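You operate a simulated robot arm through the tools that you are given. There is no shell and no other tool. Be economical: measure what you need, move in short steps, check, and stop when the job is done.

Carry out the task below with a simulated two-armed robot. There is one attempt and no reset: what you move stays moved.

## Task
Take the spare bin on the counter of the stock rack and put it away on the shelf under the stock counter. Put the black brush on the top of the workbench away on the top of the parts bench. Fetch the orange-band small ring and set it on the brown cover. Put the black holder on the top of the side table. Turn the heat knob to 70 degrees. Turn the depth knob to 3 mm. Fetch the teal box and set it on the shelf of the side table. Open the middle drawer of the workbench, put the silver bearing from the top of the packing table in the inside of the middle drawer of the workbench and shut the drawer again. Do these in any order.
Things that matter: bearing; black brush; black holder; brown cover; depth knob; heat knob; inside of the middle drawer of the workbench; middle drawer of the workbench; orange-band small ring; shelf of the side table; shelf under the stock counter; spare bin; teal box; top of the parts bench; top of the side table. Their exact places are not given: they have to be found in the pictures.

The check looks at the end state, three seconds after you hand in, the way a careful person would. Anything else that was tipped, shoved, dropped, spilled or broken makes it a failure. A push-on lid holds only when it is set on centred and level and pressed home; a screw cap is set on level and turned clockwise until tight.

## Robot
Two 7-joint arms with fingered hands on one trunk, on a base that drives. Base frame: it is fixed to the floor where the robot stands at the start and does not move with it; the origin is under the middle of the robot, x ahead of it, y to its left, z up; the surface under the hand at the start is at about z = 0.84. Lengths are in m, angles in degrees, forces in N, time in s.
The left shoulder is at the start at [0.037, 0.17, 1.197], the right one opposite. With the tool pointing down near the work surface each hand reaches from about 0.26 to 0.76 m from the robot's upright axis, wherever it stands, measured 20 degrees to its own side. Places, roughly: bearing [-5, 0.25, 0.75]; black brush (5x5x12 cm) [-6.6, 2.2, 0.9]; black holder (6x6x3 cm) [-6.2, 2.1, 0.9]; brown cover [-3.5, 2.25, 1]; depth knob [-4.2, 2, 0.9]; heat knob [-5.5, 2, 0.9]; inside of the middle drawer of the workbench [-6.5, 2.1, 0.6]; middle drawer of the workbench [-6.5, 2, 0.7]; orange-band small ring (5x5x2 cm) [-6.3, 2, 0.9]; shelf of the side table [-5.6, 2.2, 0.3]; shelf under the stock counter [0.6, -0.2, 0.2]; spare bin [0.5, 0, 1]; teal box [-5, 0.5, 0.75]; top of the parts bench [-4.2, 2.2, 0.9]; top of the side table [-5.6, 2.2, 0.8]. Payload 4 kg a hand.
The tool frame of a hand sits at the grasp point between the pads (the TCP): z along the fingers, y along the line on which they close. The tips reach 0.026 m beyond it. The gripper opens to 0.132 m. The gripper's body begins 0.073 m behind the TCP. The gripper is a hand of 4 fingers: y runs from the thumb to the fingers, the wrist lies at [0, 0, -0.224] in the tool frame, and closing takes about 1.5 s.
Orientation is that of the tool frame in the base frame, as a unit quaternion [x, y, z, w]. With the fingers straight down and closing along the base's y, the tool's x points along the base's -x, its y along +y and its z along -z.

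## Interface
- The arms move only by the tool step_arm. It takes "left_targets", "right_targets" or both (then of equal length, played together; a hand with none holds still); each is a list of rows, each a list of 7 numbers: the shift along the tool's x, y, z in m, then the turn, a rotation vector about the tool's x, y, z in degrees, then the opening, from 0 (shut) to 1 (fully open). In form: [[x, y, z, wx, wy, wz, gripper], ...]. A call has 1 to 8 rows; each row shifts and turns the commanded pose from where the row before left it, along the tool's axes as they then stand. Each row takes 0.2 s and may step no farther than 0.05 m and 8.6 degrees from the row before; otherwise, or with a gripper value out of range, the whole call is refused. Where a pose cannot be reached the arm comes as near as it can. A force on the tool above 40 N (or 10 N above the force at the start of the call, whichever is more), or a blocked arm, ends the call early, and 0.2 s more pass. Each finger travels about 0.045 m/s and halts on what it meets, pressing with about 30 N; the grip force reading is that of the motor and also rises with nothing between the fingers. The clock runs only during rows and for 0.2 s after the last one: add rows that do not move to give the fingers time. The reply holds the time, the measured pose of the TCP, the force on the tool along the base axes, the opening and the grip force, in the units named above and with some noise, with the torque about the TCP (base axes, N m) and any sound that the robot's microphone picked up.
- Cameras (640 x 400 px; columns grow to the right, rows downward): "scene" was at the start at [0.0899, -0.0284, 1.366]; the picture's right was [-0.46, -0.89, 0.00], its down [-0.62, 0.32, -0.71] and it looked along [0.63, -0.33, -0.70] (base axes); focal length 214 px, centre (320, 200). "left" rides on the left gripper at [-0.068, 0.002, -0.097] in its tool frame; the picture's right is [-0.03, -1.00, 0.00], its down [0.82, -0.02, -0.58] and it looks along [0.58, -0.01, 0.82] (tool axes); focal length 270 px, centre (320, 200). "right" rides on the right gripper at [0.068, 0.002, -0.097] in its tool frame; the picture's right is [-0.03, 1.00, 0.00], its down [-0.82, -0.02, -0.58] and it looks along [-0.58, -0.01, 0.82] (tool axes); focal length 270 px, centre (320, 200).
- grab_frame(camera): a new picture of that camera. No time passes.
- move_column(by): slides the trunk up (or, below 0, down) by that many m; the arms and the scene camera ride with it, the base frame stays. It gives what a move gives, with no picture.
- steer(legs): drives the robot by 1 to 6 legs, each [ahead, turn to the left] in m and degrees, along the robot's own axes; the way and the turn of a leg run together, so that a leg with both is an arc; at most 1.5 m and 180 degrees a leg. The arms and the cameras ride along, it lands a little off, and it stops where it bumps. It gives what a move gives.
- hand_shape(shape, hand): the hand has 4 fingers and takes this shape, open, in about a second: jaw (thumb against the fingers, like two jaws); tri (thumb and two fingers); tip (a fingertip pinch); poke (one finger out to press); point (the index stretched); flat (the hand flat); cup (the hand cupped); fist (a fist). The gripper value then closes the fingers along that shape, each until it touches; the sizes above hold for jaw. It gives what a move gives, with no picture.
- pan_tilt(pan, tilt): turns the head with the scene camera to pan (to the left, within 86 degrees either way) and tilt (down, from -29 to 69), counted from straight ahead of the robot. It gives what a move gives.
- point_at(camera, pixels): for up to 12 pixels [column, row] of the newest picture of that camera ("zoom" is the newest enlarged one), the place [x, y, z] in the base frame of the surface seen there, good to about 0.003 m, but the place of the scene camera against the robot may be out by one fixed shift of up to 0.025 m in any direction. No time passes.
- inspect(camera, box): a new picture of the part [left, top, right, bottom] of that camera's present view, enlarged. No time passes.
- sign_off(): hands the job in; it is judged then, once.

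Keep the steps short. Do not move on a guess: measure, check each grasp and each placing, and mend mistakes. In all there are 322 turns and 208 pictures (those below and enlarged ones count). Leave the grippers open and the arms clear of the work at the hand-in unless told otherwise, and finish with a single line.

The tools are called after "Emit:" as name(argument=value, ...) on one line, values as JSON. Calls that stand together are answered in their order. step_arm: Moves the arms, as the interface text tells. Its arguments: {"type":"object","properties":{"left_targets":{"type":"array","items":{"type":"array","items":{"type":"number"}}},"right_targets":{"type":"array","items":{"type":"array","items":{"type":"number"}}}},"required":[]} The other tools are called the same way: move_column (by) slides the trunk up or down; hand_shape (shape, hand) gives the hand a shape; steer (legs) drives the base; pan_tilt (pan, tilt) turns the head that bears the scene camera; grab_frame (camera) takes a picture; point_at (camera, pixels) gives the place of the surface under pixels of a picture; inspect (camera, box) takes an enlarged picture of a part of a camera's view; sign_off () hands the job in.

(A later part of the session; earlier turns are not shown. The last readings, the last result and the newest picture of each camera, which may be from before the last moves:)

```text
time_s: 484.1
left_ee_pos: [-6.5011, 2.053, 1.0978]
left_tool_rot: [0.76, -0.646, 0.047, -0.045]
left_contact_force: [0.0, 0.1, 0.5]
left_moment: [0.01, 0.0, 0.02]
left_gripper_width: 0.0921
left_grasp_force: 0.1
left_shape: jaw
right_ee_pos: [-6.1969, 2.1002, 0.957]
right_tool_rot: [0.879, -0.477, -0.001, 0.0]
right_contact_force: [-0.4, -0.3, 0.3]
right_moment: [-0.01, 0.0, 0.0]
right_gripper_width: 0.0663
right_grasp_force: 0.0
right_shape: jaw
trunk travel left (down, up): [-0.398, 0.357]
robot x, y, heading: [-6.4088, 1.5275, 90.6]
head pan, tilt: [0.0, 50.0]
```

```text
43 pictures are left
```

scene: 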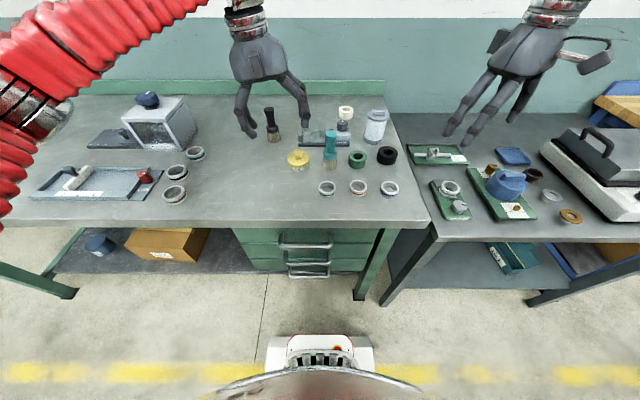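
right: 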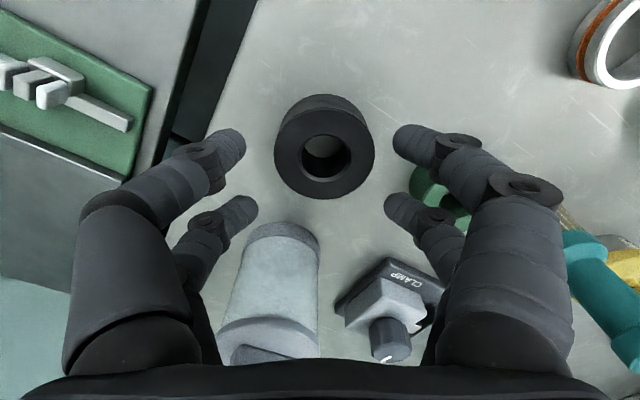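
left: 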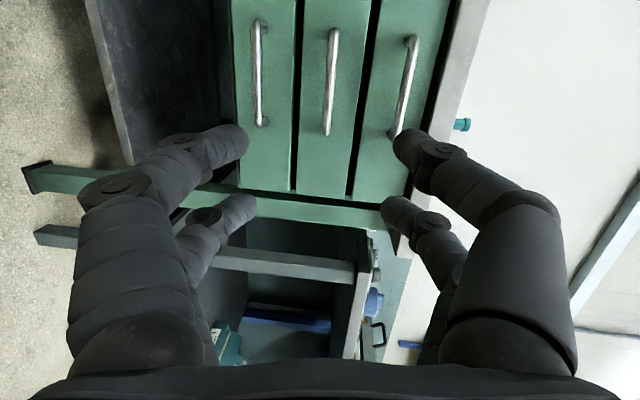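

It is centred. I'll lower with the trunk by 5 cm and close.

Emit:
move_column(by=-0.05)

Emit:
step_arm(right_targets=[[0, 0, 0, 0, 0, 0, 0], [0, 0, 0, 0, 0, 0, 0], [0, 0, 0, 0, 0, 0, 0], [0, 0, 0, 0, 0, 0, 0], [0, 0, 0, 0, 0, 0, 0]])

Emit:
grab_frame(camera="right")

```text
time_s: 485.1
left_ee_pos: [-6.501, 2.0522, 1.0467]
left_tool_rot: [0.76, -0.647, 0.047, -0.045]
left_contact_force: [0.7, 0.2, 0.3]
left_moment: [-0.01, -0.01, -0.03]
left_gripper_width: 0.0922
left_grasp_force: 0.0
left_shape: jaw
right_ee_pos: [-6.1972, 2.098, 0.9077]
right_tool_rot: [0.879, -0.477, -0.001, 0.0]
right_contact_force: [0.8, -0.3, -0.2]
right_moment: [0.02, 0.01, 0.01]
right_gripper_width: 0.0663
right_grasp_force: 0.0
right_shape: jaw
trunk travel left (down, up): [-0.348, 0.407]
robot x, y, heading: [-6.4108, 1.5276, 90.5]
head pan, tilt: [0.0, 50.0]
```

```text
time_s: 486.3
left_ee_pos: [-6.5027, 2.052, 1.0463]
left_tool_rot: [0.76, -0.647, 0.047, -0.045]
left_contact_force: [-0.3, 0.4, -0.2]
left_moment: [0.0, -0.02, 0.0]
left_gripper_width: 0.092
left_grasp_force: 0.0
left_shape: jaw
right_ee_pos: [-6.1978, 2.0991, 0.9066]
right_tool_rot: [0.879, -0.476, -0.001, 0.0]
right_contact_force: [-0.2, 0.4, 0.8]
right_moment: [0.01, 0.0, -0.02]
right_gripper_width: 0.0394
right_grasp_force: 30.1
right_shape: jaw
trunk travel left (down, up): [-0.348, 0.407]
robot x, y, heading: [-6.4073, 1.5216, 90.1]
head pan, tilt: [0.0, 50.0]
```

```text
42 pictures are left
```

right: 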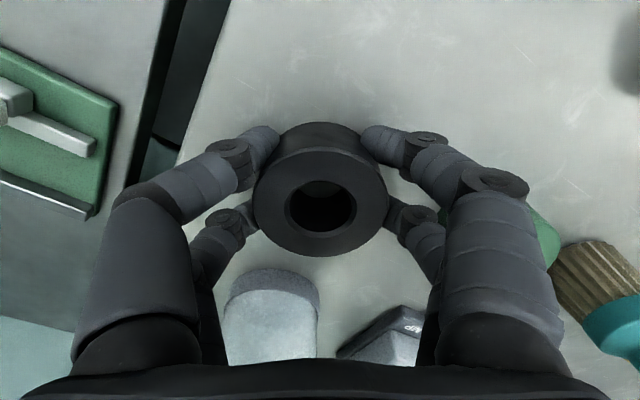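

The holder is gripped. I'll raise the trunk, then look for the brush with the left camera.

Emit:
move_column(by=0.16)

Emit:
grab_frame(camera="scene")

Emit:
point_at(camera="scene", pixels=[[272, 120], [272, 130], [272, 145], [268, 110], [274, 138]])

```text
time_s: 488.1
left_ee_pos: [-6.5008, 2.0514, 1.2054]
left_tool_rot: [0.76, -0.646, 0.046, -0.043]
left_contact_force: [0.8, 0.3, 0.3]
left_moment: [0.04, -0.01, -0.03]
left_gripper_width: 0.0924
left_grasp_force: 0.0
left_shape: jaw
right_ee_pos: [-6.196, 2.0989, 1.0737]
right_tool_rot: [0.879, -0.476, -0.005, -0.005]
right_contact_force: [0.5, 0.5, -1.3]
right_moment: [0.02, 0.03, -0.02]
right_gripper_width: 0.0393
right_grasp_force: 29.9
right_shape: jaw
trunk travel left (down, up): [-0.508, 0.247]
robot x, y, heading: [-6.407, 1.5268, 90.4]
head pan, tilt: [0.0, 50.0]
```

```text
41 pictures are left
```

scene: 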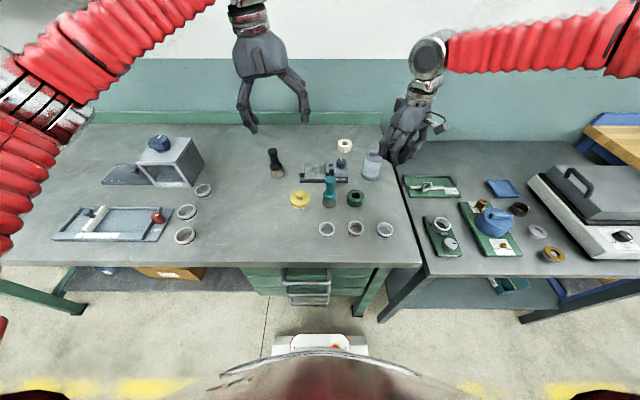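

```text
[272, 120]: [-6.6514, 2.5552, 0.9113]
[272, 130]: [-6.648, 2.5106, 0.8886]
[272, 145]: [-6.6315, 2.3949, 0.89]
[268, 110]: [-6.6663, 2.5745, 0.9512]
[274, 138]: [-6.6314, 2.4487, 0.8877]
```

The brush is now at (273,150)–(278,177). I'll measure it.

Emit:
point_at(camera="scene", pixels=[[272, 152], [273, 157], [275, 163], [277, 172], [277, 178], [300, 198], [354, 228], [356, 235]])

```text
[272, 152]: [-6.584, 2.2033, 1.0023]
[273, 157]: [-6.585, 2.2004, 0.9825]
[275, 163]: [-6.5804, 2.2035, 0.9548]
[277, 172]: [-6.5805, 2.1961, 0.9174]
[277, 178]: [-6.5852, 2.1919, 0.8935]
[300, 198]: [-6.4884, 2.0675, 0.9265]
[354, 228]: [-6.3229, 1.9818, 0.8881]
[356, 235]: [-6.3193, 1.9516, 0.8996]
```

The brush stands at about (−6.58, 2.20) with its handle top at 0.99. I'll pitch the left hand forward to extend its reach.

Emit:
step_arm(left_targets=[[0, 0, 0, -7, -1, 0, 0.7], [0, 0, 0, 0, -8.5, 0, 0.7], [0, 0, 0, 0, -8.5, 0, 0.7], [0, 0, 0, 0, -8.5, 0, 0.7], [0, 0, 0, 0, -8.5, 0, 0.7], [0, 0, 0, 0, -8.5, 0, 0.7], [0.02, 0.03, 0, 0, 0, 0, 0.7], [0.02, 0.03, 0, 0, 0, 0, 0.7]])

Emit:
grab_frame(camera="left")

```text
time_s: 489.9
left_ee_pos: [-6.5576, 2.0145, 1.1766]
left_tool_rot: [0.711, -0.602, -0.275, -0.238]
left_contact_force: [0.1, 0.5, -0.1]
left_moment: [0.01, -0.01, 0.02]
left_gripper_width: 0.0922
left_grasp_force: 0.2
left_shape: jaw
right_ee_pos: [-6.197, 2.0975, 1.0752]
right_tool_rot: [0.879, -0.476, -0.004, -0.005]
right_contact_force: [0.0, -0.2, -0.6]
right_moment: [0.0, -0.03, 0.0]
right_gripper_width: 0.0394
right_grasp_force: 29.9
right_shape: jaw
trunk travel left (down, up): [-0.508, 0.247]
robot x, y, heading: [-6.4098, 1.5261, 90.3]
head pan, tilt: [0.0, 50.0]
```

```text
40 pictures are left
```

left: 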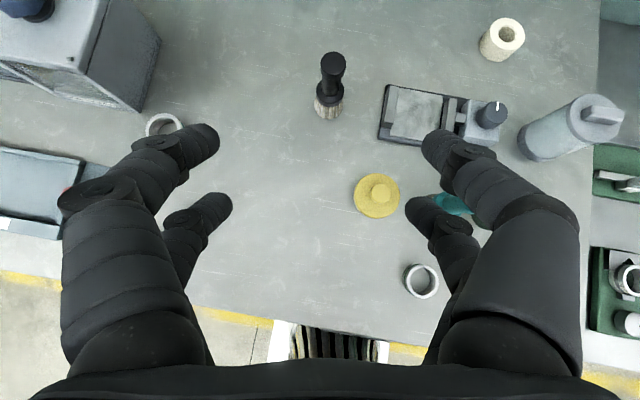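

I'll measure the brush handle with the left camera.

Emit:
point_at(camera="left", pixels=[[333, 62], [331, 78], [328, 90], [328, 108], [322, 80], [340, 78]])

```text
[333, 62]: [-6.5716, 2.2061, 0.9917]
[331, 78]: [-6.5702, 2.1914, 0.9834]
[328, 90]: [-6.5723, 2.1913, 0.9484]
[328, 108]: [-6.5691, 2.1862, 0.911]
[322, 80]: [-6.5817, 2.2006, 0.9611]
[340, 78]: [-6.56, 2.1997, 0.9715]
```

The handle is at (−6.571, 2.20). I'll advance along the tool axis onto it.

Emit:
step_arm(left_targets=[[0.0016, -0.0026, 0.0473, 0, 0, 0, 0.7], [0.0016, -0.0026, 0.0473, 0, 0, 0, 0.7], [0.0016, -0.0026, 0.0473, 0, 0, 0, 0.7], [0.0016, -0.0026, 0.0473, 0, 0, 0, 0.7], [0.0016, -0.0026, 0.0473, 0, 0, 0, 0.6]])

Emit:
grab_frame(camera="left")

```text
time_s: 491.1
left_ee_pos: [-6.5662, 2.1697, 0.9939]
left_tool_rot: [0.711, -0.603, -0.275, -0.237]
left_contact_force: [-0.1, 1.6, -0.4]
left_moment: [-0.03, 0.0, -0.01]
left_gripper_width: 0.0798
left_grasp_force: 0.1
left_shape: jaw
right_ee_pos: [-6.1969, 2.0976, 1.0738]
right_tool_rot: [0.879, -0.477, -0.004, -0.005]
right_contact_force: [-0.4, -0.6, -1.3]
right_moment: [0.02, 0.01, 0.0]
right_gripper_width: 0.0389
right_grasp_force: 30.1
right_shape: jaw
trunk travel left (down, up): [-0.508, 0.247]
robot x, y, heading: [-6.4081, 1.5237, 90.6]
head pan, tilt: [0.0, 50.0]
```

```text
39 pictures are left
```

left: 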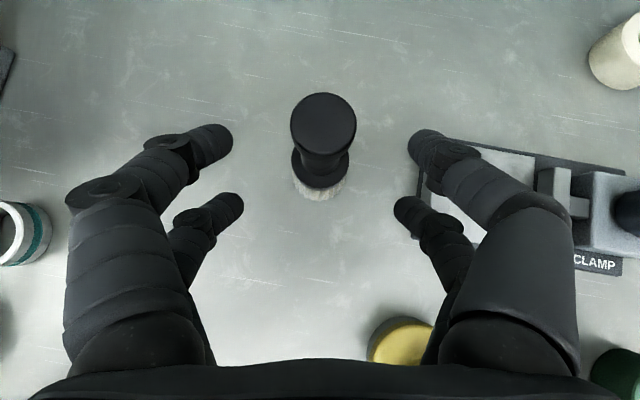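

Next I'll advance the last 4.5 cm and close.

Emit:
step_arm(left_targets=[[0, 0, 0.0457, 0, 0, 0, 0.5], [0, 0, 0, 0, 0, 0, 0], [0, 0, 0, 0, 0, 0, 0], [0, 0, 0, 0, 0, 0, 0], [0, 0, 0, 0, 0, 0, 0], [0, 0, 0, 0, 0, 0, 0], [0, 0, 0, 0, 0, 0, 0]])

Emit:
grab_frame(camera="left")

```text
time_s: 492.7
left_ee_pos: [-6.5726, 2.1992, 0.9626]
left_tool_rot: [0.71, -0.603, -0.275, -0.238]
left_contact_force: [0.5, -2.5, 4.8]
left_moment: [-0.25, 0.0, 0.04]
left_gripper_width: 0.0086
left_grasp_force: 30.2
left_shape: jaw
right_ee_pos: [-6.1971, 2.0965, 1.0746]
right_tool_rot: [0.879, -0.477, -0.005, -0.006]
right_contact_force: [-0.1, -0.2, -1.8]
right_moment: [-0.03, 0.01, 0.01]
right_gripper_width: 0.0394
right_grasp_force: 29.7
right_shape: jaw
trunk travel left (down, up): [-0.508, 0.247]
robot x, y, heading: [-6.4055, 1.5275, 90.5]
head pan, tilt: [0.0, 50.0]
```

```text
38 pictures are left
```

left: 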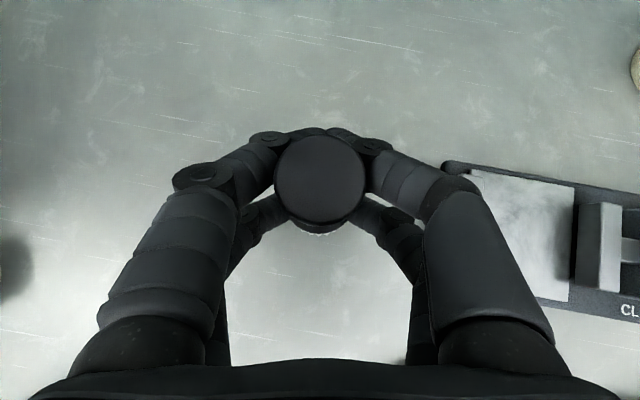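

It is gripped around the handle. I'll lift straight up and check.

Emit:
step_arm(left_targets=[[-0.0135, 0, -0.0147, 0, 0, 0, 0], [-0.027, 0, -0.0295, 0, 0, 0, 0], [-0.027, 0, -0.0295, 0, 0, 0, 0], [-0.027, 0, -0.0295, 0, 0, 0, 0]])

Emit:
inspect(camera="scene", box=[200, 60, 440, 260])

```text
time_s: 493.7
left_ee_pos: [-6.5738, 2.2005, 1.1076]
left_tool_rot: [0.711, -0.602, -0.276, -0.237]
left_contact_force: [0.2, 0.0, -1.4]
left_moment: [0.01, -0.03, -0.03]
left_gripper_width: 0.0084
left_grasp_force: 30.2
left_shape: jaw
right_ee_pos: [-6.1955, 2.0969, 1.0741]
right_tool_rot: [0.879, -0.477, -0.005, -0.004]
right_contact_force: [-0.7, -0.9, -1.9]
right_moment: [-0.04, 0.02, 0.01]
right_gripper_width: 0.0392
right_grasp_force: 29.8
right_shape: jaw
trunk travel left (down, up): [-0.508, 0.247]
robot x, y, heading: [-6.4075, 1.5236, 90.3]
head pan, tilt: [0.0, 50.0]
```

```text
2.00 times, centred on (320, 160) of scene
```

zoom: 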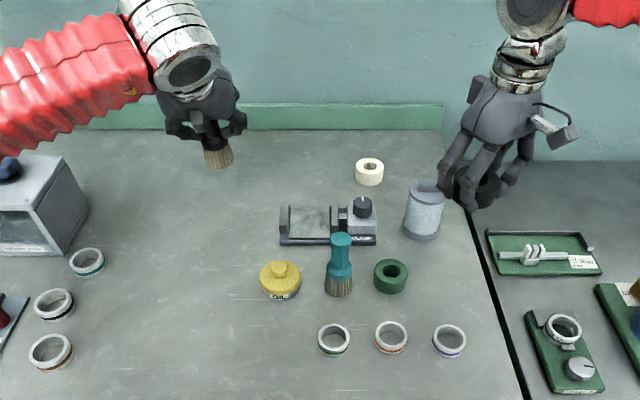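

The brush is held. Next I'll take the holder to the side table: back off, turn right, drive and face it again.

Emit:
steer(legs=[[-0.42, 0], [0, -20], [0, -15]])

Emit:
steer(legs=[[0, -20], [0, -15]])

Emit:
steer(legs=[[0.52, 0], [0, 20], [0, 15]])

Emit:
steer(legs=[[0, 20], [0, 14]])

Emit:
grab_frame(camera="scene")

```text
time_s: 498.6
left_ee_pos: [-6.1451, 1.741, 1.1073]
left_tool_rot: [-0.489, 0.793, 0.188, 0.311]
left_contact_force: [-0.6, 0.1, -0.6]
left_moment: [0.03, -0.01, -0.01]
left_gripper_width: 0.008
left_grasp_force: 29.5
left_shape: jaw
right_ee_pos: [-5.9003, 1.4356, 1.0741]
right_tool_rot: [-0.689, 0.725, 0.004, 0.007]
right_contact_force: [0.3, -1.1, -1.0]
right_moment: [-0.01, 0.04, -0.01]
right_gripper_width: 0.0391
right_grasp_force: 30.3
right_shape: jaw
trunk travel left (down, up): [-0.508, 0.247]
robot x, y, heading: [-6.4417, 1.1193, 54.5]
head pan, tilt: [0.0, 50.0]
```

```text
time_s: 501.1
left_ee_pos: [-5.8381, 1.4608, 1.1087]
left_tool_rot: [-0.229, 0.903, 0.086, 0.354]
left_contact_force: [0.3, -0.6, -1.3]
left_moment: [-0.04, 0.03, 0.01]
left_gripper_width: 0.0043
left_grasp_force: 29.4
left_shape: jaw
right_ee_pos: [-5.8139, 1.0697, 1.0742]
right_tool_rot: [-0.44, 0.898, 0.002, 0.008]
right_contact_force: [-0.2, -0.1, -1.0]
right_moment: [-0.01, -0.01, -0.03]
right_gripper_width: 0.0386
right_grasp_force: 30.2
right_shape: jaw
trunk travel left (down, up): [-0.508, 0.247]
robot x, y, heading: [-6.4522, 1.1571, 19.4]
head pan, tilt: [0.0, 50.0]
```

```text
time_s: 506.3
left_ee_pos: [-5.6443, 1.9608, 1.108]
left_tool_rot: [-0.486, 0.795, 0.186, 0.312]
left_contact_force: [0.4, 0.5, -0.3]
left_moment: [-0.03, 0.01, -0.02]
left_gripper_width: 0.0048
left_grasp_force: 30.3
left_shape: jaw
right_ee_pos: [-5.4036, 1.6536, 1.0763]
right_tool_rot: [-0.686, 0.728, 0.004, 0.007]
right_contact_force: [0.2, 0.3, -1.1]
right_moment: [-0.02, 0.01, 0.01]
right_gripper_width: 0.0382
right_grasp_force: 29.7
right_shape: jaw
trunk travel left (down, up): [-0.508, 0.247]
robot x, y, heading: [-5.9308, 1.337, 53.7]
head pan, tilt: [0.0, 50.0]
```

```text
time_s: 508.9
left_ee_pos: [-6.0428, 2.0175, 1.1094]
left_tool_rot: [0.697, -0.618, -0.27, -0.244]
left_contact_force: [0.1, -0.1, -0.8]
left_moment: [-0.03, 0.0, 0.01]
left_gripper_width: 0.0044
left_grasp_force: 29.8
left_shape: jaw
right_ee_pos: [-5.6673, 1.8919, 1.0781]
right_tool_rot: [0.869, -0.495, -0.013, -0.008]
right_contact_force: [0.0, -0.3, -0.9]
right_moment: [-0.02, -0.01, 0.0]
right_gripper_width: 0.0381
right_grasp_force: 30.1
right_shape: jaw
trunk travel left (down, up): [-0.508, 0.247]
robot x, y, heading: [-5.8976, 1.3372, 87.0]
head pan, tilt: [0.0, 50.0]
```

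```text
36 pictures are left
```

scene: 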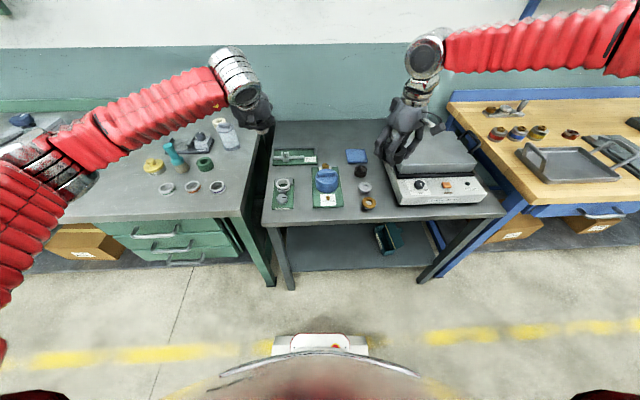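

The left grip width has changed, so I'll check that the brush is still in the hand. I'll also look at the placing spot with the right camera.

Emit:
grab_frame(camera="left")

Emit:
grab_frame(camera="right")

```text
35 pictures are left
```

left: 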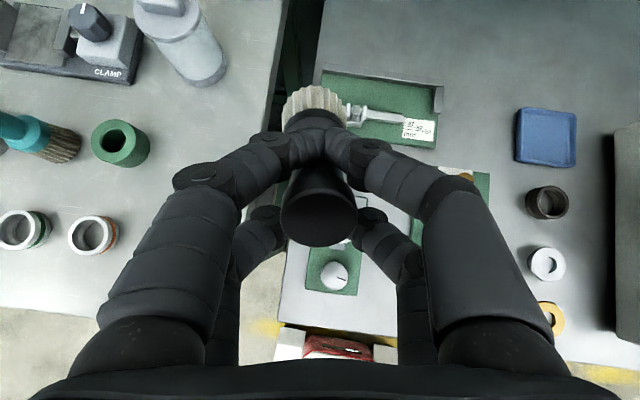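

```text
34 pictures are left
```

right: 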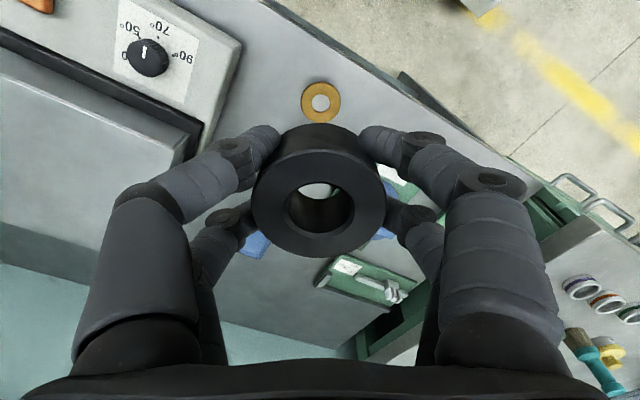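

The brush has swung in the grip but is still held at its neck. Next I'll measure the free spot between the brown ring and the heater.

Emit:
point_at(camera="right", pixels=[[265, 100], [302, 103], [340, 103], [320, 85], [225, 90], [200, 150], [255, 60], [290, 60], [330, 60], [240, 120], [300, 330], [220, 300]])

```text
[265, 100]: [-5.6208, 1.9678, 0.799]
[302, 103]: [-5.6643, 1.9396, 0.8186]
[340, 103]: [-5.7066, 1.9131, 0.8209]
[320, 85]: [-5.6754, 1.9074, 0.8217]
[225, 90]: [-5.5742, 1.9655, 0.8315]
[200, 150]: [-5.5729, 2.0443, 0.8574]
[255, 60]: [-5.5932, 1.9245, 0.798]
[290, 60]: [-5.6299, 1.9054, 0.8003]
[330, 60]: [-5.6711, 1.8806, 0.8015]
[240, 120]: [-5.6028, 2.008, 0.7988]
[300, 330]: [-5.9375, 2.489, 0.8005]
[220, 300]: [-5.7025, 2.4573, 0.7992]
```

To clear the ring and heater, the fingers should close front-to-back. I'll rotate the right hand by 59°.

Emit:
step_arm(right_targets=[[0, 0, 0, 0, 0, -8.4, 0], [0, 0, 0, 0, 0, -8.4, 0], [0, 0, 0, 0, 0, -8.4, 0], [0, 0, 0, 0, 0, -8.4, 0], [0, 0, 0, 0, 0, -8.4, 0], [0, 0, 0, 0, 0, -8.4, 0], [0, 0, 0, 0, 0, -8.4, 0]])

```text
time_s: 510.4
left_ee_pos: [-6.0424, 2.0164, 1.111]
left_tool_rot: [0.697, -0.618, -0.271, -0.244]
left_contact_force: [0.3, 1.2, -1.1]
left_moment: [-0.07, -0.02, 0.01]
left_gripper_width: 0.0045
left_grasp_force: 30.0
left_shape: jaw
right_ee_pos: [-5.6666, 1.8905, 1.0782]
right_tool_rot: [1.0, -0.005, -0.007, -0.014]
right_contact_force: [-0.1, 1.0, -1.0]
right_moment: [0.01, -0.01, -0.01]
right_gripper_width: 0.0381
right_grasp_force: 29.8
right_shape: jaw
trunk travel left (down, up): [-0.508, 0.247]
robot x, y, heading: [-5.8951, 1.3337, 87.3]
head pan, tilt: [0.0, 50.0]
```

Next I'll drive 8 cm forward, shift right and go down part way.

Emit:
steer(legs=[[0.08, 0]])

Emit:
step_arm(right_targets=[[0.025, 0, 0, 0, 0, 0, 0], [0.022, 0, 0, 0, 0, 0, 0], [0, 0, 0.04, 0, 0, 0, 0], [0, 0, 0.04, 0, 0, 0, 0], [0, 0, 0.04, 0, 0, 0, 0], [0, 0, 0, 0, 0, 0, 0]])

Emit:
grab_frame(camera="scene")

```text
time_s: 511.5
left_ee_pos: [-6.0385, 2.1007, 1.1086]
left_tool_rot: [0.697, -0.618, -0.27, -0.243]
left_contact_force: [-0.8, 0.1, -0.8]
left_moment: [-0.06, -0.01, 0.01]
left_gripper_width: 0.0046
left_grasp_force: 30.2
left_shape: jaw
right_ee_pos: [-5.6626, 1.975, 1.0766]
right_tool_rot: [1.0, -0.006, -0.007, -0.013]
right_contact_force: [-0.5, 0.5, -1.8]
right_moment: [-0.04, 0.02, 0.01]
right_gripper_width: 0.0381
right_grasp_force: 29.9
right_shape: jaw
trunk travel left (down, up): [-0.508, 0.247]
robot x, y, heading: [-5.893, 1.417, 87.2]
head pan, tilt: [0.0, 50.0]
```

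```text
time_s: 512.9
left_ee_pos: [-6.0391, 2.0983, 1.1108]
left_tool_rot: [0.697, -0.618, -0.27, -0.244]
left_contact_force: [0.4, 0.0, -1.3]
left_moment: [-0.03, 0.01, -0.01]
left_gripper_width: 0.0045
left_grasp_force: 29.8
left_shape: jaw
right_ee_pos: [-5.6068, 1.9561, 0.9718]
right_tool_rot: [1.0, -0.006, -0.008, -0.015]
right_contact_force: [0.2, 0.3, -0.2]
right_moment: [0.01, 0.0, -0.01]
right_gripper_width: 0.0381
right_grasp_force: 30.0
right_shape: jaw
right hand out of reach, approached as far as the arm can: row 4, 5
trunk travel left (down, up): [-0.508, 0.247]
robot x, y, heading: [-5.8912, 1.4227, 87.1]
head pan, tilt: [0.0, 50.0]
```

```text
33 pictures are left
```

scene: 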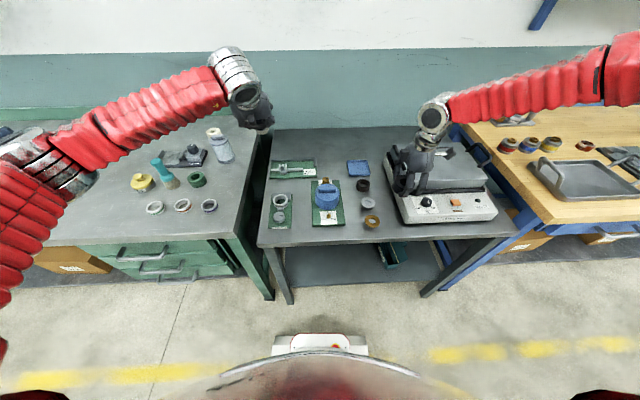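

I'll raise the left hand, adjust slightly, then lower with the trunk.

Emit:
step_arm(left_targets=[[-0.033, 0, -0.036, 0, 0, 0, 0], [-0.033, 0, -0.036, 0, 0, 0, 0], [-0.02, 0, -0.02, 0, 0, 0, 0]], right_targets=[[-0.009, 0, 0, 0, 0, 0, 0], [0, 0, 0, 0, 0, 0, 0], [0, 0, 0, 0, 0, 0, 0]])

Emit:
steer(legs=[[0.02, 0]])

Emit:
move_column(by=-0.12)

Emit:
grab_frame(camera="right")

```text
time_s: 513.7
left_ee_pos: [-6.036, 2.0995, 1.2368]
left_tool_rot: [0.696, -0.618, -0.271, -0.245]
left_contact_force: [-0.4, 1.3, 0.1]
left_moment: [-0.03, -0.03, 0.03]
left_gripper_width: 0.0046
left_grasp_force: 30.3
left_shape: jaw
right_ee_pos: [-5.6126, 1.9533, 0.9738]
right_tool_rot: [1.0, -0.005, -0.007, -0.015]
right_contact_force: [0.6, -0.4, -0.5]
right_moment: [0.02, 0.01, -0.01]
right_gripper_width: 0.0378
right_grasp_force: 30.1
right_shape: jaw
right hand out of reach, approached as far as the arm can: row 1
trunk travel left (down, up): [-0.508, 0.247]
robot x, y, heading: [-5.8932, 1.418, 87.4]
head pan, tilt: [0.0, 50.0]
```

```text
time_s: 514.5
left_ee_pos: [-6.0362, 2.1222, 1.2351]
left_tool_rot: [0.697, -0.618, -0.27, -0.244]
left_contact_force: [-0.4, 0.1, -0.3]
left_moment: [-0.06, -0.03, 0.0]
left_gripper_width: 0.0045
left_grasp_force: 29.9
left_shape: jaw
right_ee_pos: [-5.6114, 1.9749, 0.9729]
right_tool_rot: [1.0, -0.006, -0.008, -0.014]
right_contact_force: [-0.6, 1.0, -1.0]
right_moment: [0.01, -0.02, -0.01]
right_gripper_width: 0.0379
right_grasp_force: 30.1
right_shape: jaw
trunk travel left (down, up): [-0.508, 0.247]
robot x, y, heading: [-5.8944, 1.4385, 87.2]
head pan, tilt: [0.0, 50.0]
```

```text
time_s: 516.0
left_ee_pos: [-6.035, 2.1207, 1.1172]
left_tool_rot: [0.696, -0.619, -0.27, -0.245]
left_contact_force: [0.0, 0.4, -0.4]
left_moment: [-0.02, -0.01, 0.01]
left_gripper_width: 0.0045
left_grasp_force: 30.0
left_shape: jaw
right_ee_pos: [-5.6125, 1.9739, 0.8551]
right_tool_rot: [1.0, -0.006, -0.007, -0.015]
right_contact_force: [0.9, -0.5, 0.4]
right_moment: [0.02, 0.01, 0.01]
right_gripper_width: 0.0379
right_grasp_force: 29.9
right_shape: jaw
trunk travel left (down, up): [-0.388, 0.367]
robot x, y, heading: [-5.8914, 1.4375, 87.2]
head pan, tilt: [0.0, 50.0]
```

```text
32 pictures are left
```

right: 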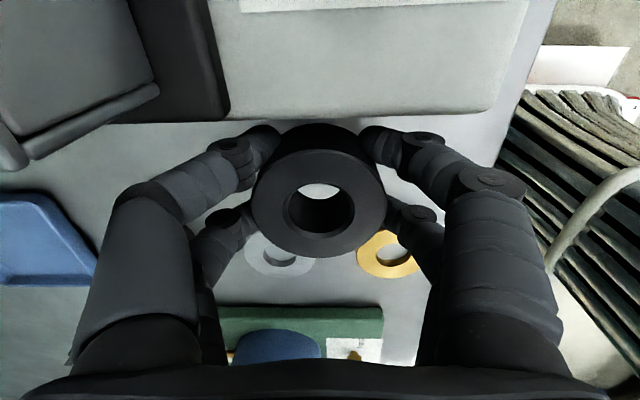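

The holder sits in the gap between the heater and the rings. I'll lower the last 2.5 cm.

Emit:
move_column(by=-0.024)

```text
time_s: 516.7
left_ee_pos: [-6.0355, 2.1202, 1.0939]
left_tool_rot: [0.696, -0.618, -0.271, -0.245]
left_contact_force: [0.6, -0.3, 0.1]
left_moment: [-0.01, 0.03, -0.02]
left_gripper_width: 0.0044
left_grasp_force: 29.9
left_shape: jaw
right_ee_pos: [-5.6111, 1.9733, 0.8307]
right_tool_rot: [1.0, -0.007, -0.008, -0.016]
right_contact_force: [0.6, 0.0, -0.9]
right_moment: [0.01, 0.0, -0.01]
right_gripper_width: 0.0379
right_grasp_force: 30.4
right_shape: jaw
trunk travel left (down, up): [-0.364, 0.391]
robot x, y, heading: [-5.8901, 1.4377, 87.1]
head pan, tilt: [0.0, 50.0]
```

Emit:
move_column(by=-0.006)

```text
time_s: 517.3
left_ee_pos: [-6.0361, 2.1197, 1.0882]
left_tool_rot: [0.697, -0.617, -0.271, -0.245]
left_contact_force: [-0.9, -0.6, -0.3]
left_moment: [-0.05, 0.02, -0.04]
left_gripper_width: 0.0044
left_grasp_force: 29.9
left_shape: jaw
right_ee_pos: [-5.6127, 1.9743, 0.8273]
right_tool_rot: [1.0, -0.006, -0.007, -0.017]
right_contact_force: [3.8, -2.2, 18.2]
right_moment: [-0.56, -0.16, 0.11]
right_gripper_width: 0.0386
right_grasp_force: 29.9
right_shape: jaw
trunk travel left (down, up): [-0.358, 0.397]
robot x, y, heading: [-5.8927, 1.4356, 87.1]
head pan, tilt: [0.0, 50.0]
```

It is on the table, with 18 N of contact. I'll ease up 2 mm, open and rise.

Emit:
move_column(by=0.003)

Emit:
step_arm(right_targets=[[0, 0, 0, 0, 0, 0, 0.5], [0, 0, 0, 0, 0, 0, 0.5], [0, 0, 0, 0, 0, 0, 0.5], [0, 0, -0.04, 0, 0, 0, 0.5], [0, 0, -0.045, 0, 0, 0, 0.5], [0, 0, -0.045, 0, 0, 0, 0.5], [0, 0, -0.045, 0, 0, 0, 0.5]])

Emit:
grab_frame(camera="right")

```text
time_s: 517.8
left_ee_pos: [-6.0362, 2.1201, 1.0897]
left_tool_rot: [0.697, -0.618, -0.27, -0.244]
left_contact_force: [1.0, 1.1, -0.4]
left_moment: [-0.04, 0.03, 0.01]
left_gripper_width: 0.0045
left_grasp_force: 29.8
left_shape: jaw
right_ee_pos: [-5.6124, 1.9741, 0.8275]
right_tool_rot: [1.0, -0.006, -0.007, -0.014]
right_contact_force: [0.8, 1.4, 4.7]
right_moment: [-0.11, -0.02, 0.01]
right_gripper_width: 0.0383
right_grasp_force: 29.6
right_shape: jaw
trunk travel left (down, up): [-0.361, 0.394]
robot x, y, heading: [-5.8967, 1.4399, 87.2]
head pan, tilt: [0.0, 50.0]
```

```text
time_s: 519.4
left_ee_pos: [-6.0376, 2.1197, 1.0892]
left_tool_rot: [0.696, -0.618, -0.271, -0.245]
left_contact_force: [-0.1, 0.4, -0.5]
left_moment: [-0.01, 0.0, 0.01]
left_gripper_width: 0.0043
left_grasp_force: 29.7
left_shape: jaw
right_ee_pos: [-5.6091, 1.9674, 1.001]
right_tool_rot: [1.0, -0.005, -0.008, -0.015]
right_contact_force: [-0.4, -0.5, 0.4]
right_moment: [0.0, 0.03, 0.01]
right_gripper_width: 0.0656
right_grasp_force: 0.0
right_shape: jaw
trunk travel left (down, up): [-0.361, 0.394]
robot x, y, heading: [-5.8942, 1.44, 87.1]
head pan, tilt: [0.0, 50.0]
```

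```text
31 pictures are left
```

right: 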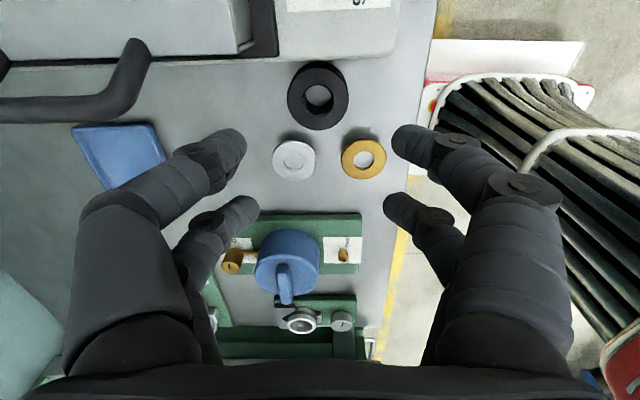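

The holder is placed and the knob is untouched. Next is the orange-band ring. I'll raise the trunk, back off and go to the workbench with the heading turned left.

Emit:
move_column(by=0.1)

Emit:
steer(legs=[[-0.36, 0], [0, 20], [0, 15]])

Emit:
steer(legs=[[0, 20], [0, 15], [0.42, 0]])

Emit:
steer(legs=[[0, -20], [0, -20]])

```text
time_s: 520.7
left_ee_pos: [-6.0374, 2.1206, 1.1882]
left_tool_rot: [0.697, -0.618, -0.269, -0.244]
left_contact_force: [-0.6, 0.2, -0.7]
left_moment: [-0.03, 0.01, 0.02]
left_gripper_width: 0.0044
left_grasp_force: 30.1
left_shape: jaw
right_ee_pos: [-5.6102, 1.969, 1.1013]
right_tool_rot: [1.0, -0.006, -0.009, -0.014]
right_contact_force: [-0.3, 0.1, 0.5]
right_moment: [0.0, 0.04, 0.01]
right_gripper_width: 0.0656
right_grasp_force: 0.1
right_shape: jaw
trunk travel left (down, up): [-0.461, 0.294]
robot x, y, heading: [-5.8919, 1.4378, 87.2]
head pan, tilt: [0.0, 50.0]
```

```text
time_s: 525.2
left_ee_pos: [-6.4191, 1.5547, 1.1892]
left_tool_rot: [0.85, -0.381, -0.331, -0.152]
left_contact_force: [-0.8, -0.1, -0.1]
left_moment: [0.0, -0.06, -0.07]
left_gripper_width: 0.0045
left_grasp_force: 29.8
left_shape: jaw
right_ee_pos: [-5.9831, 1.6735, 1.1026]
right_tool_rot: [0.956, 0.294, -0.012, -0.012]
right_contact_force: [0.6, 0.0, -0.1]
right_moment: [0.0, -0.02, -0.01]
right_gripper_width: 0.0656
right_grasp_force: 0.1
right_shape: jaw
trunk travel left (down, up): [-0.461, 0.294]
robot x, y, heading: [-5.8782, 1.097, 121.8]
head pan, tilt: [0.0, 50.0]
```

```text
time_s: 528.1
left_ee_pos: [-6.5893, 1.148, 1.1898]
left_tool_rot: [0.926, -0.1, -0.36, -0.043]
left_contact_force: [-0.6, 0.2, -0.9]
left_moment: [-0.01, -0.07, -0.01]
left_gripper_width: 0.0045
left_grasp_force: 30.0
left_shape: jaw
right_ee_pos: [-6.3084, 1.5024, 1.1027]
right_tool_rot: [0.819, 0.574, -0.014, -0.005]
right_contact_force: [-0.1, 1.0, -1.0]
right_moment: [-0.07, 0.01, 0.03]
right_gripper_width: 0.0658
right_grasp_force: 0.1
right_shape: jaw
trunk travel left (down, up): [-0.461, 0.294]
robot x, y, heading: [-5.8704, 1.1338, 158.6]
head pan, tilt: [0.0, 50.0]
stopped in leg 3: the robot was blocked; the commanded pose is now the measured one
```

```text
time_s: 530.9
left_ee_pos: [-6.4086, 1.6124, 1.1907]
left_tool_rot: [0.836, -0.412, -0.324, -0.164]
left_contact_force: [0.0, 0.4, -0.1]
left_moment: [0.0, -0.03, 0.05]
left_gripper_width: 0.0045
left_grasp_force: 29.8
left_shape: jaw
right_ee_pos: [-5.9648, 1.7017, 1.1033]
right_tool_rot: [0.966, 0.259, -0.013, -0.012]
right_contact_force: [0.2, 0.6, 0.0]
right_moment: [0.04, -0.01, 0.02]
right_gripper_width: 0.0657
right_grasp_force: 0.1
right_shape: jaw
trunk travel left (down, up): [-0.461, 0.294]
robot x, y, heading: [-5.9086, 1.1157, 118.5]
head pan, tilt: [0.0, 50.0]
```

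The forward leg was cut off. I'll redo it: turn left, drive, turn back.

Emit:
steer(legs=[[0, 20], [0, 18]])

Emit:
steer(legs=[[0.47, 0]])

Emit:
steer(legs=[[0, -20], [0, -20], [0, -7]])

Emit:
grab_frame(camera="scene")

```text
time_s: 533.6
left_ee_pos: [-6.6111, 1.1977, 1.1922]
left_tool_rot: [0.924, -0.117, -0.36, -0.049]
left_contact_force: [0.9, -0.2, -1.5]
left_moment: [-0.01, -0.02, 0.0]
left_gripper_width: 0.0045
left_grasp_force: 30.1
left_shape: jaw
right_ee_pos: [-6.3167, 1.5432, 1.1044]
right_tool_rot: [0.829, 0.559, -0.017, -0.007]
right_contact_force: [0.2, -0.8, -0.6]
right_moment: [0.01, -0.01, -0.02]
right_gripper_width: 0.0657
right_grasp_force: 0.0
right_shape: jaw
trunk travel left (down, up): [-0.461, 0.294]
robot x, y, heading: [-5.8985, 1.1503, 156.6]
head pan, tilt: [0.0, 50.0]
```

```text
time_s: 534.4
left_ee_pos: [-6.6221, 1.1874, 1.1918]
left_tool_rot: [0.925, -0.115, -0.36, -0.048]
left_contact_force: [-0.8, 0.2, -1.0]
left_moment: [-0.05, 0.0, 0.02]
left_gripper_width: 0.0044
left_grasp_force: 29.9
left_shape: jaw
right_ee_pos: [-6.3274, 1.5337, 1.1029]
right_tool_rot: [0.828, 0.56, -0.014, -0.006]
right_contact_force: [-0.6, 0.6, -0.2]
right_moment: [0.01, -0.02, 0.02]
right_gripper_width: 0.0658
right_grasp_force: 0.1
right_shape: jaw
trunk travel left (down, up): [-0.461, 0.294]
robot x, y, heading: [-5.9012, 1.153, 156.3]
head pan, tilt: [0.0, 50.0]
stopped in leg 1: the robot was blocked; the commanded pose is now the measured one
```

```text
time_s: 537.8
left_ee_pos: [-6.3675, 1.7083, 1.1928]
left_tool_rot: [0.801, -0.474, -0.312, -0.189]
left_contact_force: [0.5, 0.0, -0.4]
left_moment: [-0.07, -0.01, 0.05]
left_gripper_width: 0.0043
left_grasp_force: 29.4
left_shape: jaw
right_ee_pos: [-5.9139, 1.7283, 1.1044]
right_tool_rot: [0.983, 0.181, -0.012, -0.012]
right_contact_force: [0.9, -0.2, -0.2]
right_moment: [0.0, 0.02, 0.0]
right_gripper_width: 0.0658
right_grasp_force: 0.1
right_shape: jaw
trunk travel left (down, up): [-0.461, 0.294]
robot x, y, heading: [-5.9455, 1.1412, 109.5]
head pan, tilt: [0.0, 50.0]
```

```text
30 pictures are left
```

scene: 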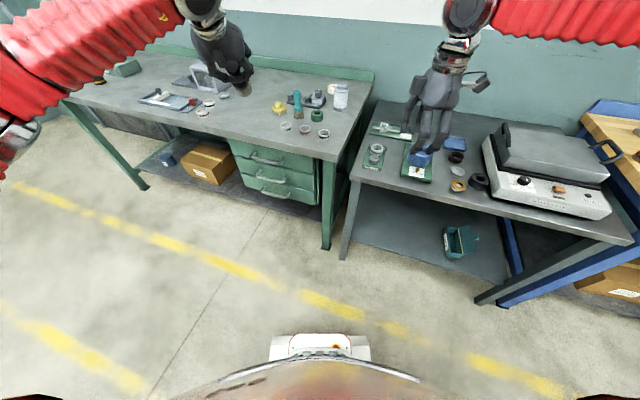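

The floor ahead is clear, so this looks like another false stop. I'll retry with a curved approach in shorter legs.

Emit:
steer(legs=[[0, 20], [0, 20], [0.1, 5]])

Emit:
steer(legs=[[0.2, 5], [0.2, -5]])

```text
time_s: 541.3
left_ee_pos: [-6.7399, 1.2867, 1.1906]
left_tool_rot: [0.923, -0.13, -0.358, -0.057]
left_contact_force: [-0.7, -0.5, -1.3]
left_moment: [0.04, -0.14, -0.08]
left_gripper_width: 0.0045
left_grasp_force: 30.0
left_shape: jaw
right_ee_pos: [-6.4315, 1.6229, 1.1037]
right_tool_rot: [0.838, 0.545, -0.013, -0.007]
right_contact_force: [-0.3, -0.8, -0.3]
right_moment: [0.13, -0.04, 0.04]
right_gripper_width: 0.066
right_grasp_force: 0.1
right_shape: jaw
trunk travel left (down, up): [-0.461, 0.294]
robot x, y, heading: [-6.0209, 1.225, 154.3]
head pan, tilt: [0.0, 50.0]
```

```text
time_s: 544.1
left_ee_pos: [-7.1004, 1.4469, 1.193]
left_tool_rot: [0.923, -0.13, -0.359, -0.054]
left_contact_force: [0.2, 0.5, -0.7]
left_moment: [-0.03, -0.02, 0.04]
left_gripper_width: 0.0044
left_grasp_force: 30.1
left_shape: jaw
right_ee_pos: [-6.7952, 1.7832, 1.1051]
right_tool_rot: [0.837, 0.547, -0.014, -0.006]
right_contact_force: [0.5, 0.0, -0.3]
right_moment: [-0.01, -0.03, 0.02]
right_gripper_width: 0.0659
right_grasp_force: 0.1
right_shape: jaw
trunk travel left (down, up): [-0.461, 0.294]
robot x, y, heading: [-6.3863, 1.3785, 154.4]
head pan, tilt: [0.0, 50.0]
```

Now at the spot. I'll turn right to about 112°.

Emit:
steer(legs=[[0, -20], [0, -20]])

Emit:
grab_frame(camera="right")

```text
time_s: 546.9
left_ee_pos: [-6.895, 1.8857, 1.1939]
left_tool_rot: [0.825, -0.433, -0.321, -0.172]
left_contact_force: [0.2, -0.2, -0.5]
left_moment: [-0.03, 0.01, 0.01]
left_gripper_width: 0.0044
left_grasp_force: 30.5
left_shape: jaw
right_ee_pos: [-6.4447, 1.9509, 1.1062]
right_tool_rot: [0.973, 0.231, -0.012, -0.011]
right_contact_force: [1.5, -0.8, 0.1]
right_moment: [0.0, 0.06, -0.02]
right_gripper_width: 0.0661
right_grasp_force: 0.1
right_shape: jaw
trunk travel left (down, up): [-0.461, 0.294]
robot x, y, heading: [-6.4285, 1.3597, 115.4]
head pan, tilt: [0.0, 50.0]
```

```text
29 pictures are left
```

right: 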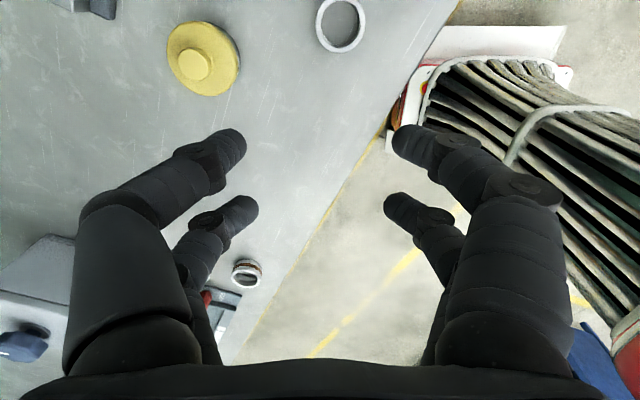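

The three small rings are to the right of this view. I'll move over the orange ring at (−6.305, 1.965) and align the fingers front-to-back.

Emit:
step_arm(right_targets=[[0.033, 0.0126, 0, 0, 0, 0, 0.5], [0.033, 0.0126, 0, 0, 0, 0, 0.5], [0.033, 0.0126, 0, 0, 0, 0, 0.5], [0.032, 0.0126, 0, 0, 0, 0, 0.5], [0, 0, 0.03, 0, 0, 6.75, 0.5], [0, 0, 0.03, 0, 0, 6.75, 0.5], [0, 0, 0.03, 0, 0, 6.75, 0.5], [0, 0, 0.02, 0, 0, 6.75, 0.5]])

Emit:
grab_frame(camera="right")

```text
time_s: 548.7
left_ee_pos: [-6.8941, 1.8853, 1.1947]
left_tool_rot: [0.824, -0.433, -0.321, -0.172]
left_contact_force: [-0.7, 0.1, -1.1]
left_moment: [0.01, 0.0, 0.02]
left_gripper_width: 0.0046
left_grasp_force: 30.4
left_shape: jaw
right_ee_pos: [-6.3082, 1.9671, 0.9927]
right_tool_rot: [1.0, -0.003, -0.015, -0.008]
right_contact_force: [-0.4, -0.6, 1.1]
right_moment: [0.04, -0.01, 0.0]
right_gripper_width: 0.0659
right_grasp_force: 0.0
right_shape: jaw
trunk travel left (down, up): [-0.461, 0.294]
robot x, y, heading: [-6.4293, 1.361, 115.5]
head pan, tilt: [0.0, 50.0]
```

```text
28 pictures are left
```

right: 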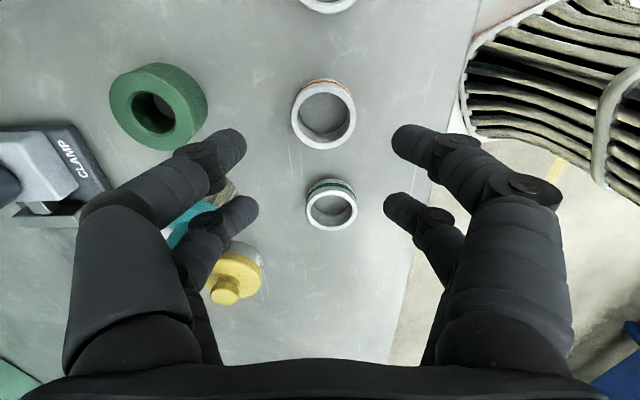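

The orange ring is at (324,117), about 7 mm off. I'll correct and descend.

Emit:
step_arm(right_targets=[[0.006, 0.003, 0, 0, 0, 0, 0.5], [0, 0, 0.03, 0, 0, 0, 0.5], [0, 0, 0.03, 0, 0, 0, 0.5], [0, 0, 0.025, 0, 0, 0, 0.5], [0, 0, 0, 0, 0, 0, 0.5]])

Emit:
grab_frame(camera="right")

```text
time_s: 549.9
left_ee_pos: [-6.8947, 1.8865, 1.1941]
left_tool_rot: [0.824, -0.433, -0.32, -0.173]
left_contact_force: [0.3, -0.3, 0.4]
left_moment: [-0.02, -0.02, 0.0]
left_gripper_width: 0.0044
left_grasp_force: 30.2
left_shape: jaw
right_ee_pos: [-6.3046, 1.9647, 0.9068]
right_tool_rot: [1.0, -0.003, -0.014, -0.008]
right_contact_force: [0.9, 0.3, 7.1]
right_moment: [-0.24, -0.13, 0.02]
right_gripper_width: 0.0662
right_grasp_force: 0.1
right_shape: jaw
trunk travel left (down, up): [-0.461, 0.294]
robot x, y, heading: [-6.427, 1.3568, 115.2]
head pan, tilt: [0.0, 50.0]
```

```text
27 pictures are left
```

right: 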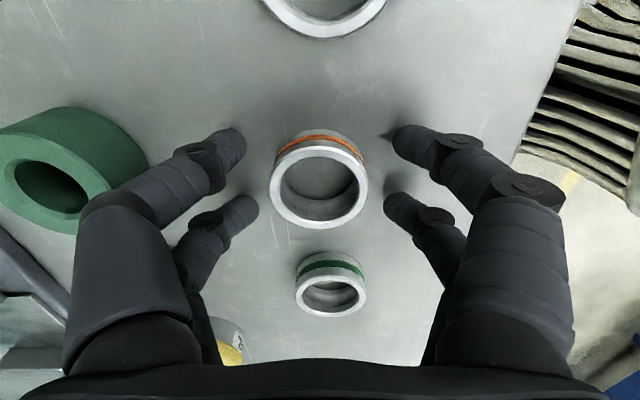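

It is centred and lightly touching the bench. I'll rise 3 mm and close.

Emit:
step_arm(right_targets=[[0, 0, -0.003, 0, 0, 0, 0.5], [0, 0, 0, 0, 0, 0, 0], [0, 0, 0, 0, 0, 0, 0], [0, 0, 0, 0, 0, 0, 0], [0, 0, 0, 0, 0, 0, 0], [0, 0, 0, 0, 0, 0, 0]])

Emit:
step_arm(right_targets=[[0, 0, -0.02, 0, 0, 0, 0], [0, 0, -0.04, 0, 0, 0, 0], [0, 0, -0.045, 0, 0, 0, 0], [0, 0, -0.045, 0, 0, 0, 0], [0, 0, -0.045, 0, 0, 0, 0]])

Emit:
grab_frame(camera="right")

```text
time_s: 551.3
left_ee_pos: [-6.8941, 1.8861, 1.1949]
left_tool_rot: [0.825, -0.433, -0.32, -0.173]
left_contact_force: [-0.8, 0.6, -1.7]
left_moment: [-0.04, 0.0, 0.0]
left_gripper_width: 0.0046
left_grasp_force: 30.2
left_shape: jaw
right_ee_pos: [-6.3038, 1.9671, 0.9103]
right_tool_rot: [1.0, -0.003, -0.015, -0.008]
right_contact_force: [-0.1, -1.5, 0.3]
right_moment: [-0.02, -0.02, 0.01]
right_gripper_width: 0.0253
right_grasp_force: 30.3
right_shape: jaw
trunk travel left (down, up): [-0.461, 0.294]
robot x, y, heading: [-6.4285, 1.3633, 114.7]
head pan, tilt: [0.0, 50.0]
```

```text
time_s: 552.5
left_ee_pos: [-6.8948, 1.8839, 1.195]
left_tool_rot: [0.824, -0.434, -0.32, -0.173]
left_contact_force: [0.1, 0.1, -1.9]
left_moment: [0.0, -0.03, 0.0]
left_gripper_width: 0.0047
left_grasp_force: 29.8
left_shape: jaw
right_ee_pos: [-6.2973, 1.9594, 1.1066]
right_tool_rot: [1.0, -0.002, -0.014, -0.007]
right_contact_force: [1.0, -0.5, -1.2]
right_moment: [-0.01, 0.02, 0.01]
right_gripper_width: 0.0254
right_grasp_force: 30.1
right_shape: jaw
trunk travel left (down, up): [-0.461, 0.294]
robot x, y, heading: [-6.4308, 1.3631, 114.9]
head pan, tilt: [0.0, 50.0]
```

```text
26 pictures are left
```

right: 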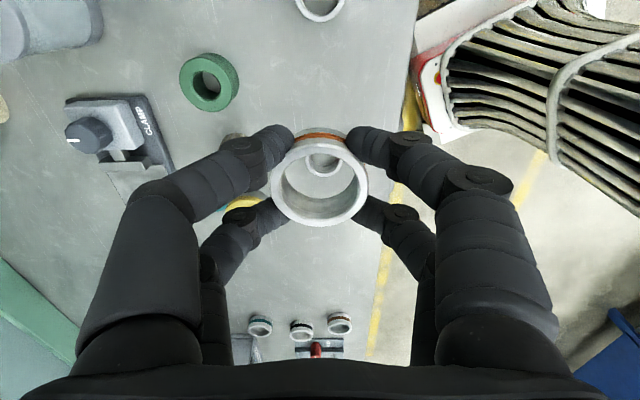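

The ring is held. Next I'll travel to the parts bench with the brush in the left hand and the ring in the right. I'll back off and turn right.

Emit:
steer(legs=[[-0.28, 0], [0, -20], [0, -20]])

Emit:
steer(legs=[[0, -20], [0, -20]])

Emit:
steer(legs=[[0, -20], [0, -14]])

Emit:
pan_tilt(pan=10, tilt=25)

Emit:
grab_frame(camera="scene")

```text
time_s: 556.9
left_ee_pos: [-6.335, 1.8062, 1.1952]
left_tool_rot: [-0.628, 0.688, 0.242, 0.271]
left_contact_force: [0.5, -0.6, -2.1]
left_moment: [-0.01, -0.03, 0.01]
left_gripper_width: 0.0044
left_grasp_force: 29.5
left_shape: jaw
right_ee_pos: [-5.8279, 1.4828, 1.1055]
right_tool_rot: [0.939, -0.342, -0.01, -0.012]
right_contact_force: [-0.5, 0.7, -0.9]
right_moment: [-0.03, 0.01, -0.01]
right_gripper_width: 0.0252
right_grasp_force: 29.5
right_shape: jaw
trunk travel left (down, up): [-0.461, 0.294]
robot x, y, heading: [-6.3516, 1.1142, 75.1]
head pan, tilt: [0.0, 50.0]
```

```text
time_s: 559.6
left_ee_pos: [-5.8946, 1.6363, 1.1964]
left_tool_rot: [-0.357, 0.86, 0.137, 0.338]
left_contact_force: [0.3, 0.1, -0.6]
left_moment: [-0.05, 0.03, 0.0]
left_gripper_width: 0.0045
left_grasp_force: 30.4
left_shape: jaw
right_ee_pos: [-5.7115, 1.0643, 1.1058]
right_tool_rot: [0.767, -0.641, -0.005, -0.015]
right_contact_force: [0.5, 0.1, -1.0]
right_moment: [0.0, 0.02, 0.01]
right_gripper_width: 0.0249
right_grasp_force: 29.9
right_shape: jaw
trunk travel left (down, up): [-0.461, 0.294]
robot x, y, heading: [-6.3728, 1.1476, 35.5]
head pan, tilt: [0.0, 50.0]
```

```text
time_s: 562.2
left_ee_pos: [-5.7004, 1.2825, 1.1956]
left_tool_rot: [-0.086, 0.927, 0.031, 0.363]
left_contact_force: [-0.1, -0.5, -0.6]
left_moment: [-0.02, 0.02, -0.01]
left_gripper_width: 0.0044
left_grasp_force: 30.0
left_shape: jaw
right_ee_pos: [-5.8747, 0.7059, 1.1066]
right_tool_rot: [-0.543, 0.84, 0.0, 0.016]
right_contact_force: [0.3, 0.4, -0.5]
right_moment: [-0.02, -0.01, -0.01]
right_gripper_width: 0.0243
right_grasp_force: 30.3
right_shape: jaw
trunk travel left (down, up): [-0.461, 0.294]
robot x, y, heading: [-6.3739, 1.1849, 1.7]
head pan, tilt: [0.0, 50.0]
```

```text
time_s: 563.1
left_ee_pos: [-5.7013, 1.283, 1.1975]
left_tool_rot: [-0.086, 0.927, 0.029, 0.363]
left_contact_force: [0.6, -0.4, -0.8]
left_moment: [0.01, 0.03, 0.01]
left_gripper_width: 0.0041
left_grasp_force: 30.0
left_shape: jaw
right_ee_pos: [-5.8753, 0.7089, 1.1092]
right_tool_rot: [-0.543, 0.84, 0.001, 0.016]
right_contact_force: [-0.1, 0.0, -1.3]
right_moment: [0.01, 0.02, 0.01]
right_gripper_width: 0.0243
right_grasp_force: 30.0
right_shape: jaw
trunk travel left (down, up): [-0.461, 0.294]
robot x, y, heading: [-6.3703, 1.1851, 1.6]
head pan, tilt: [10.0, 25.0]
```

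```text
25 pictures are left
```

scene: 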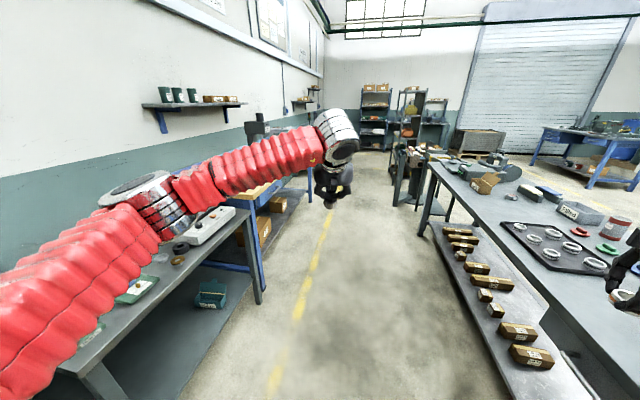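

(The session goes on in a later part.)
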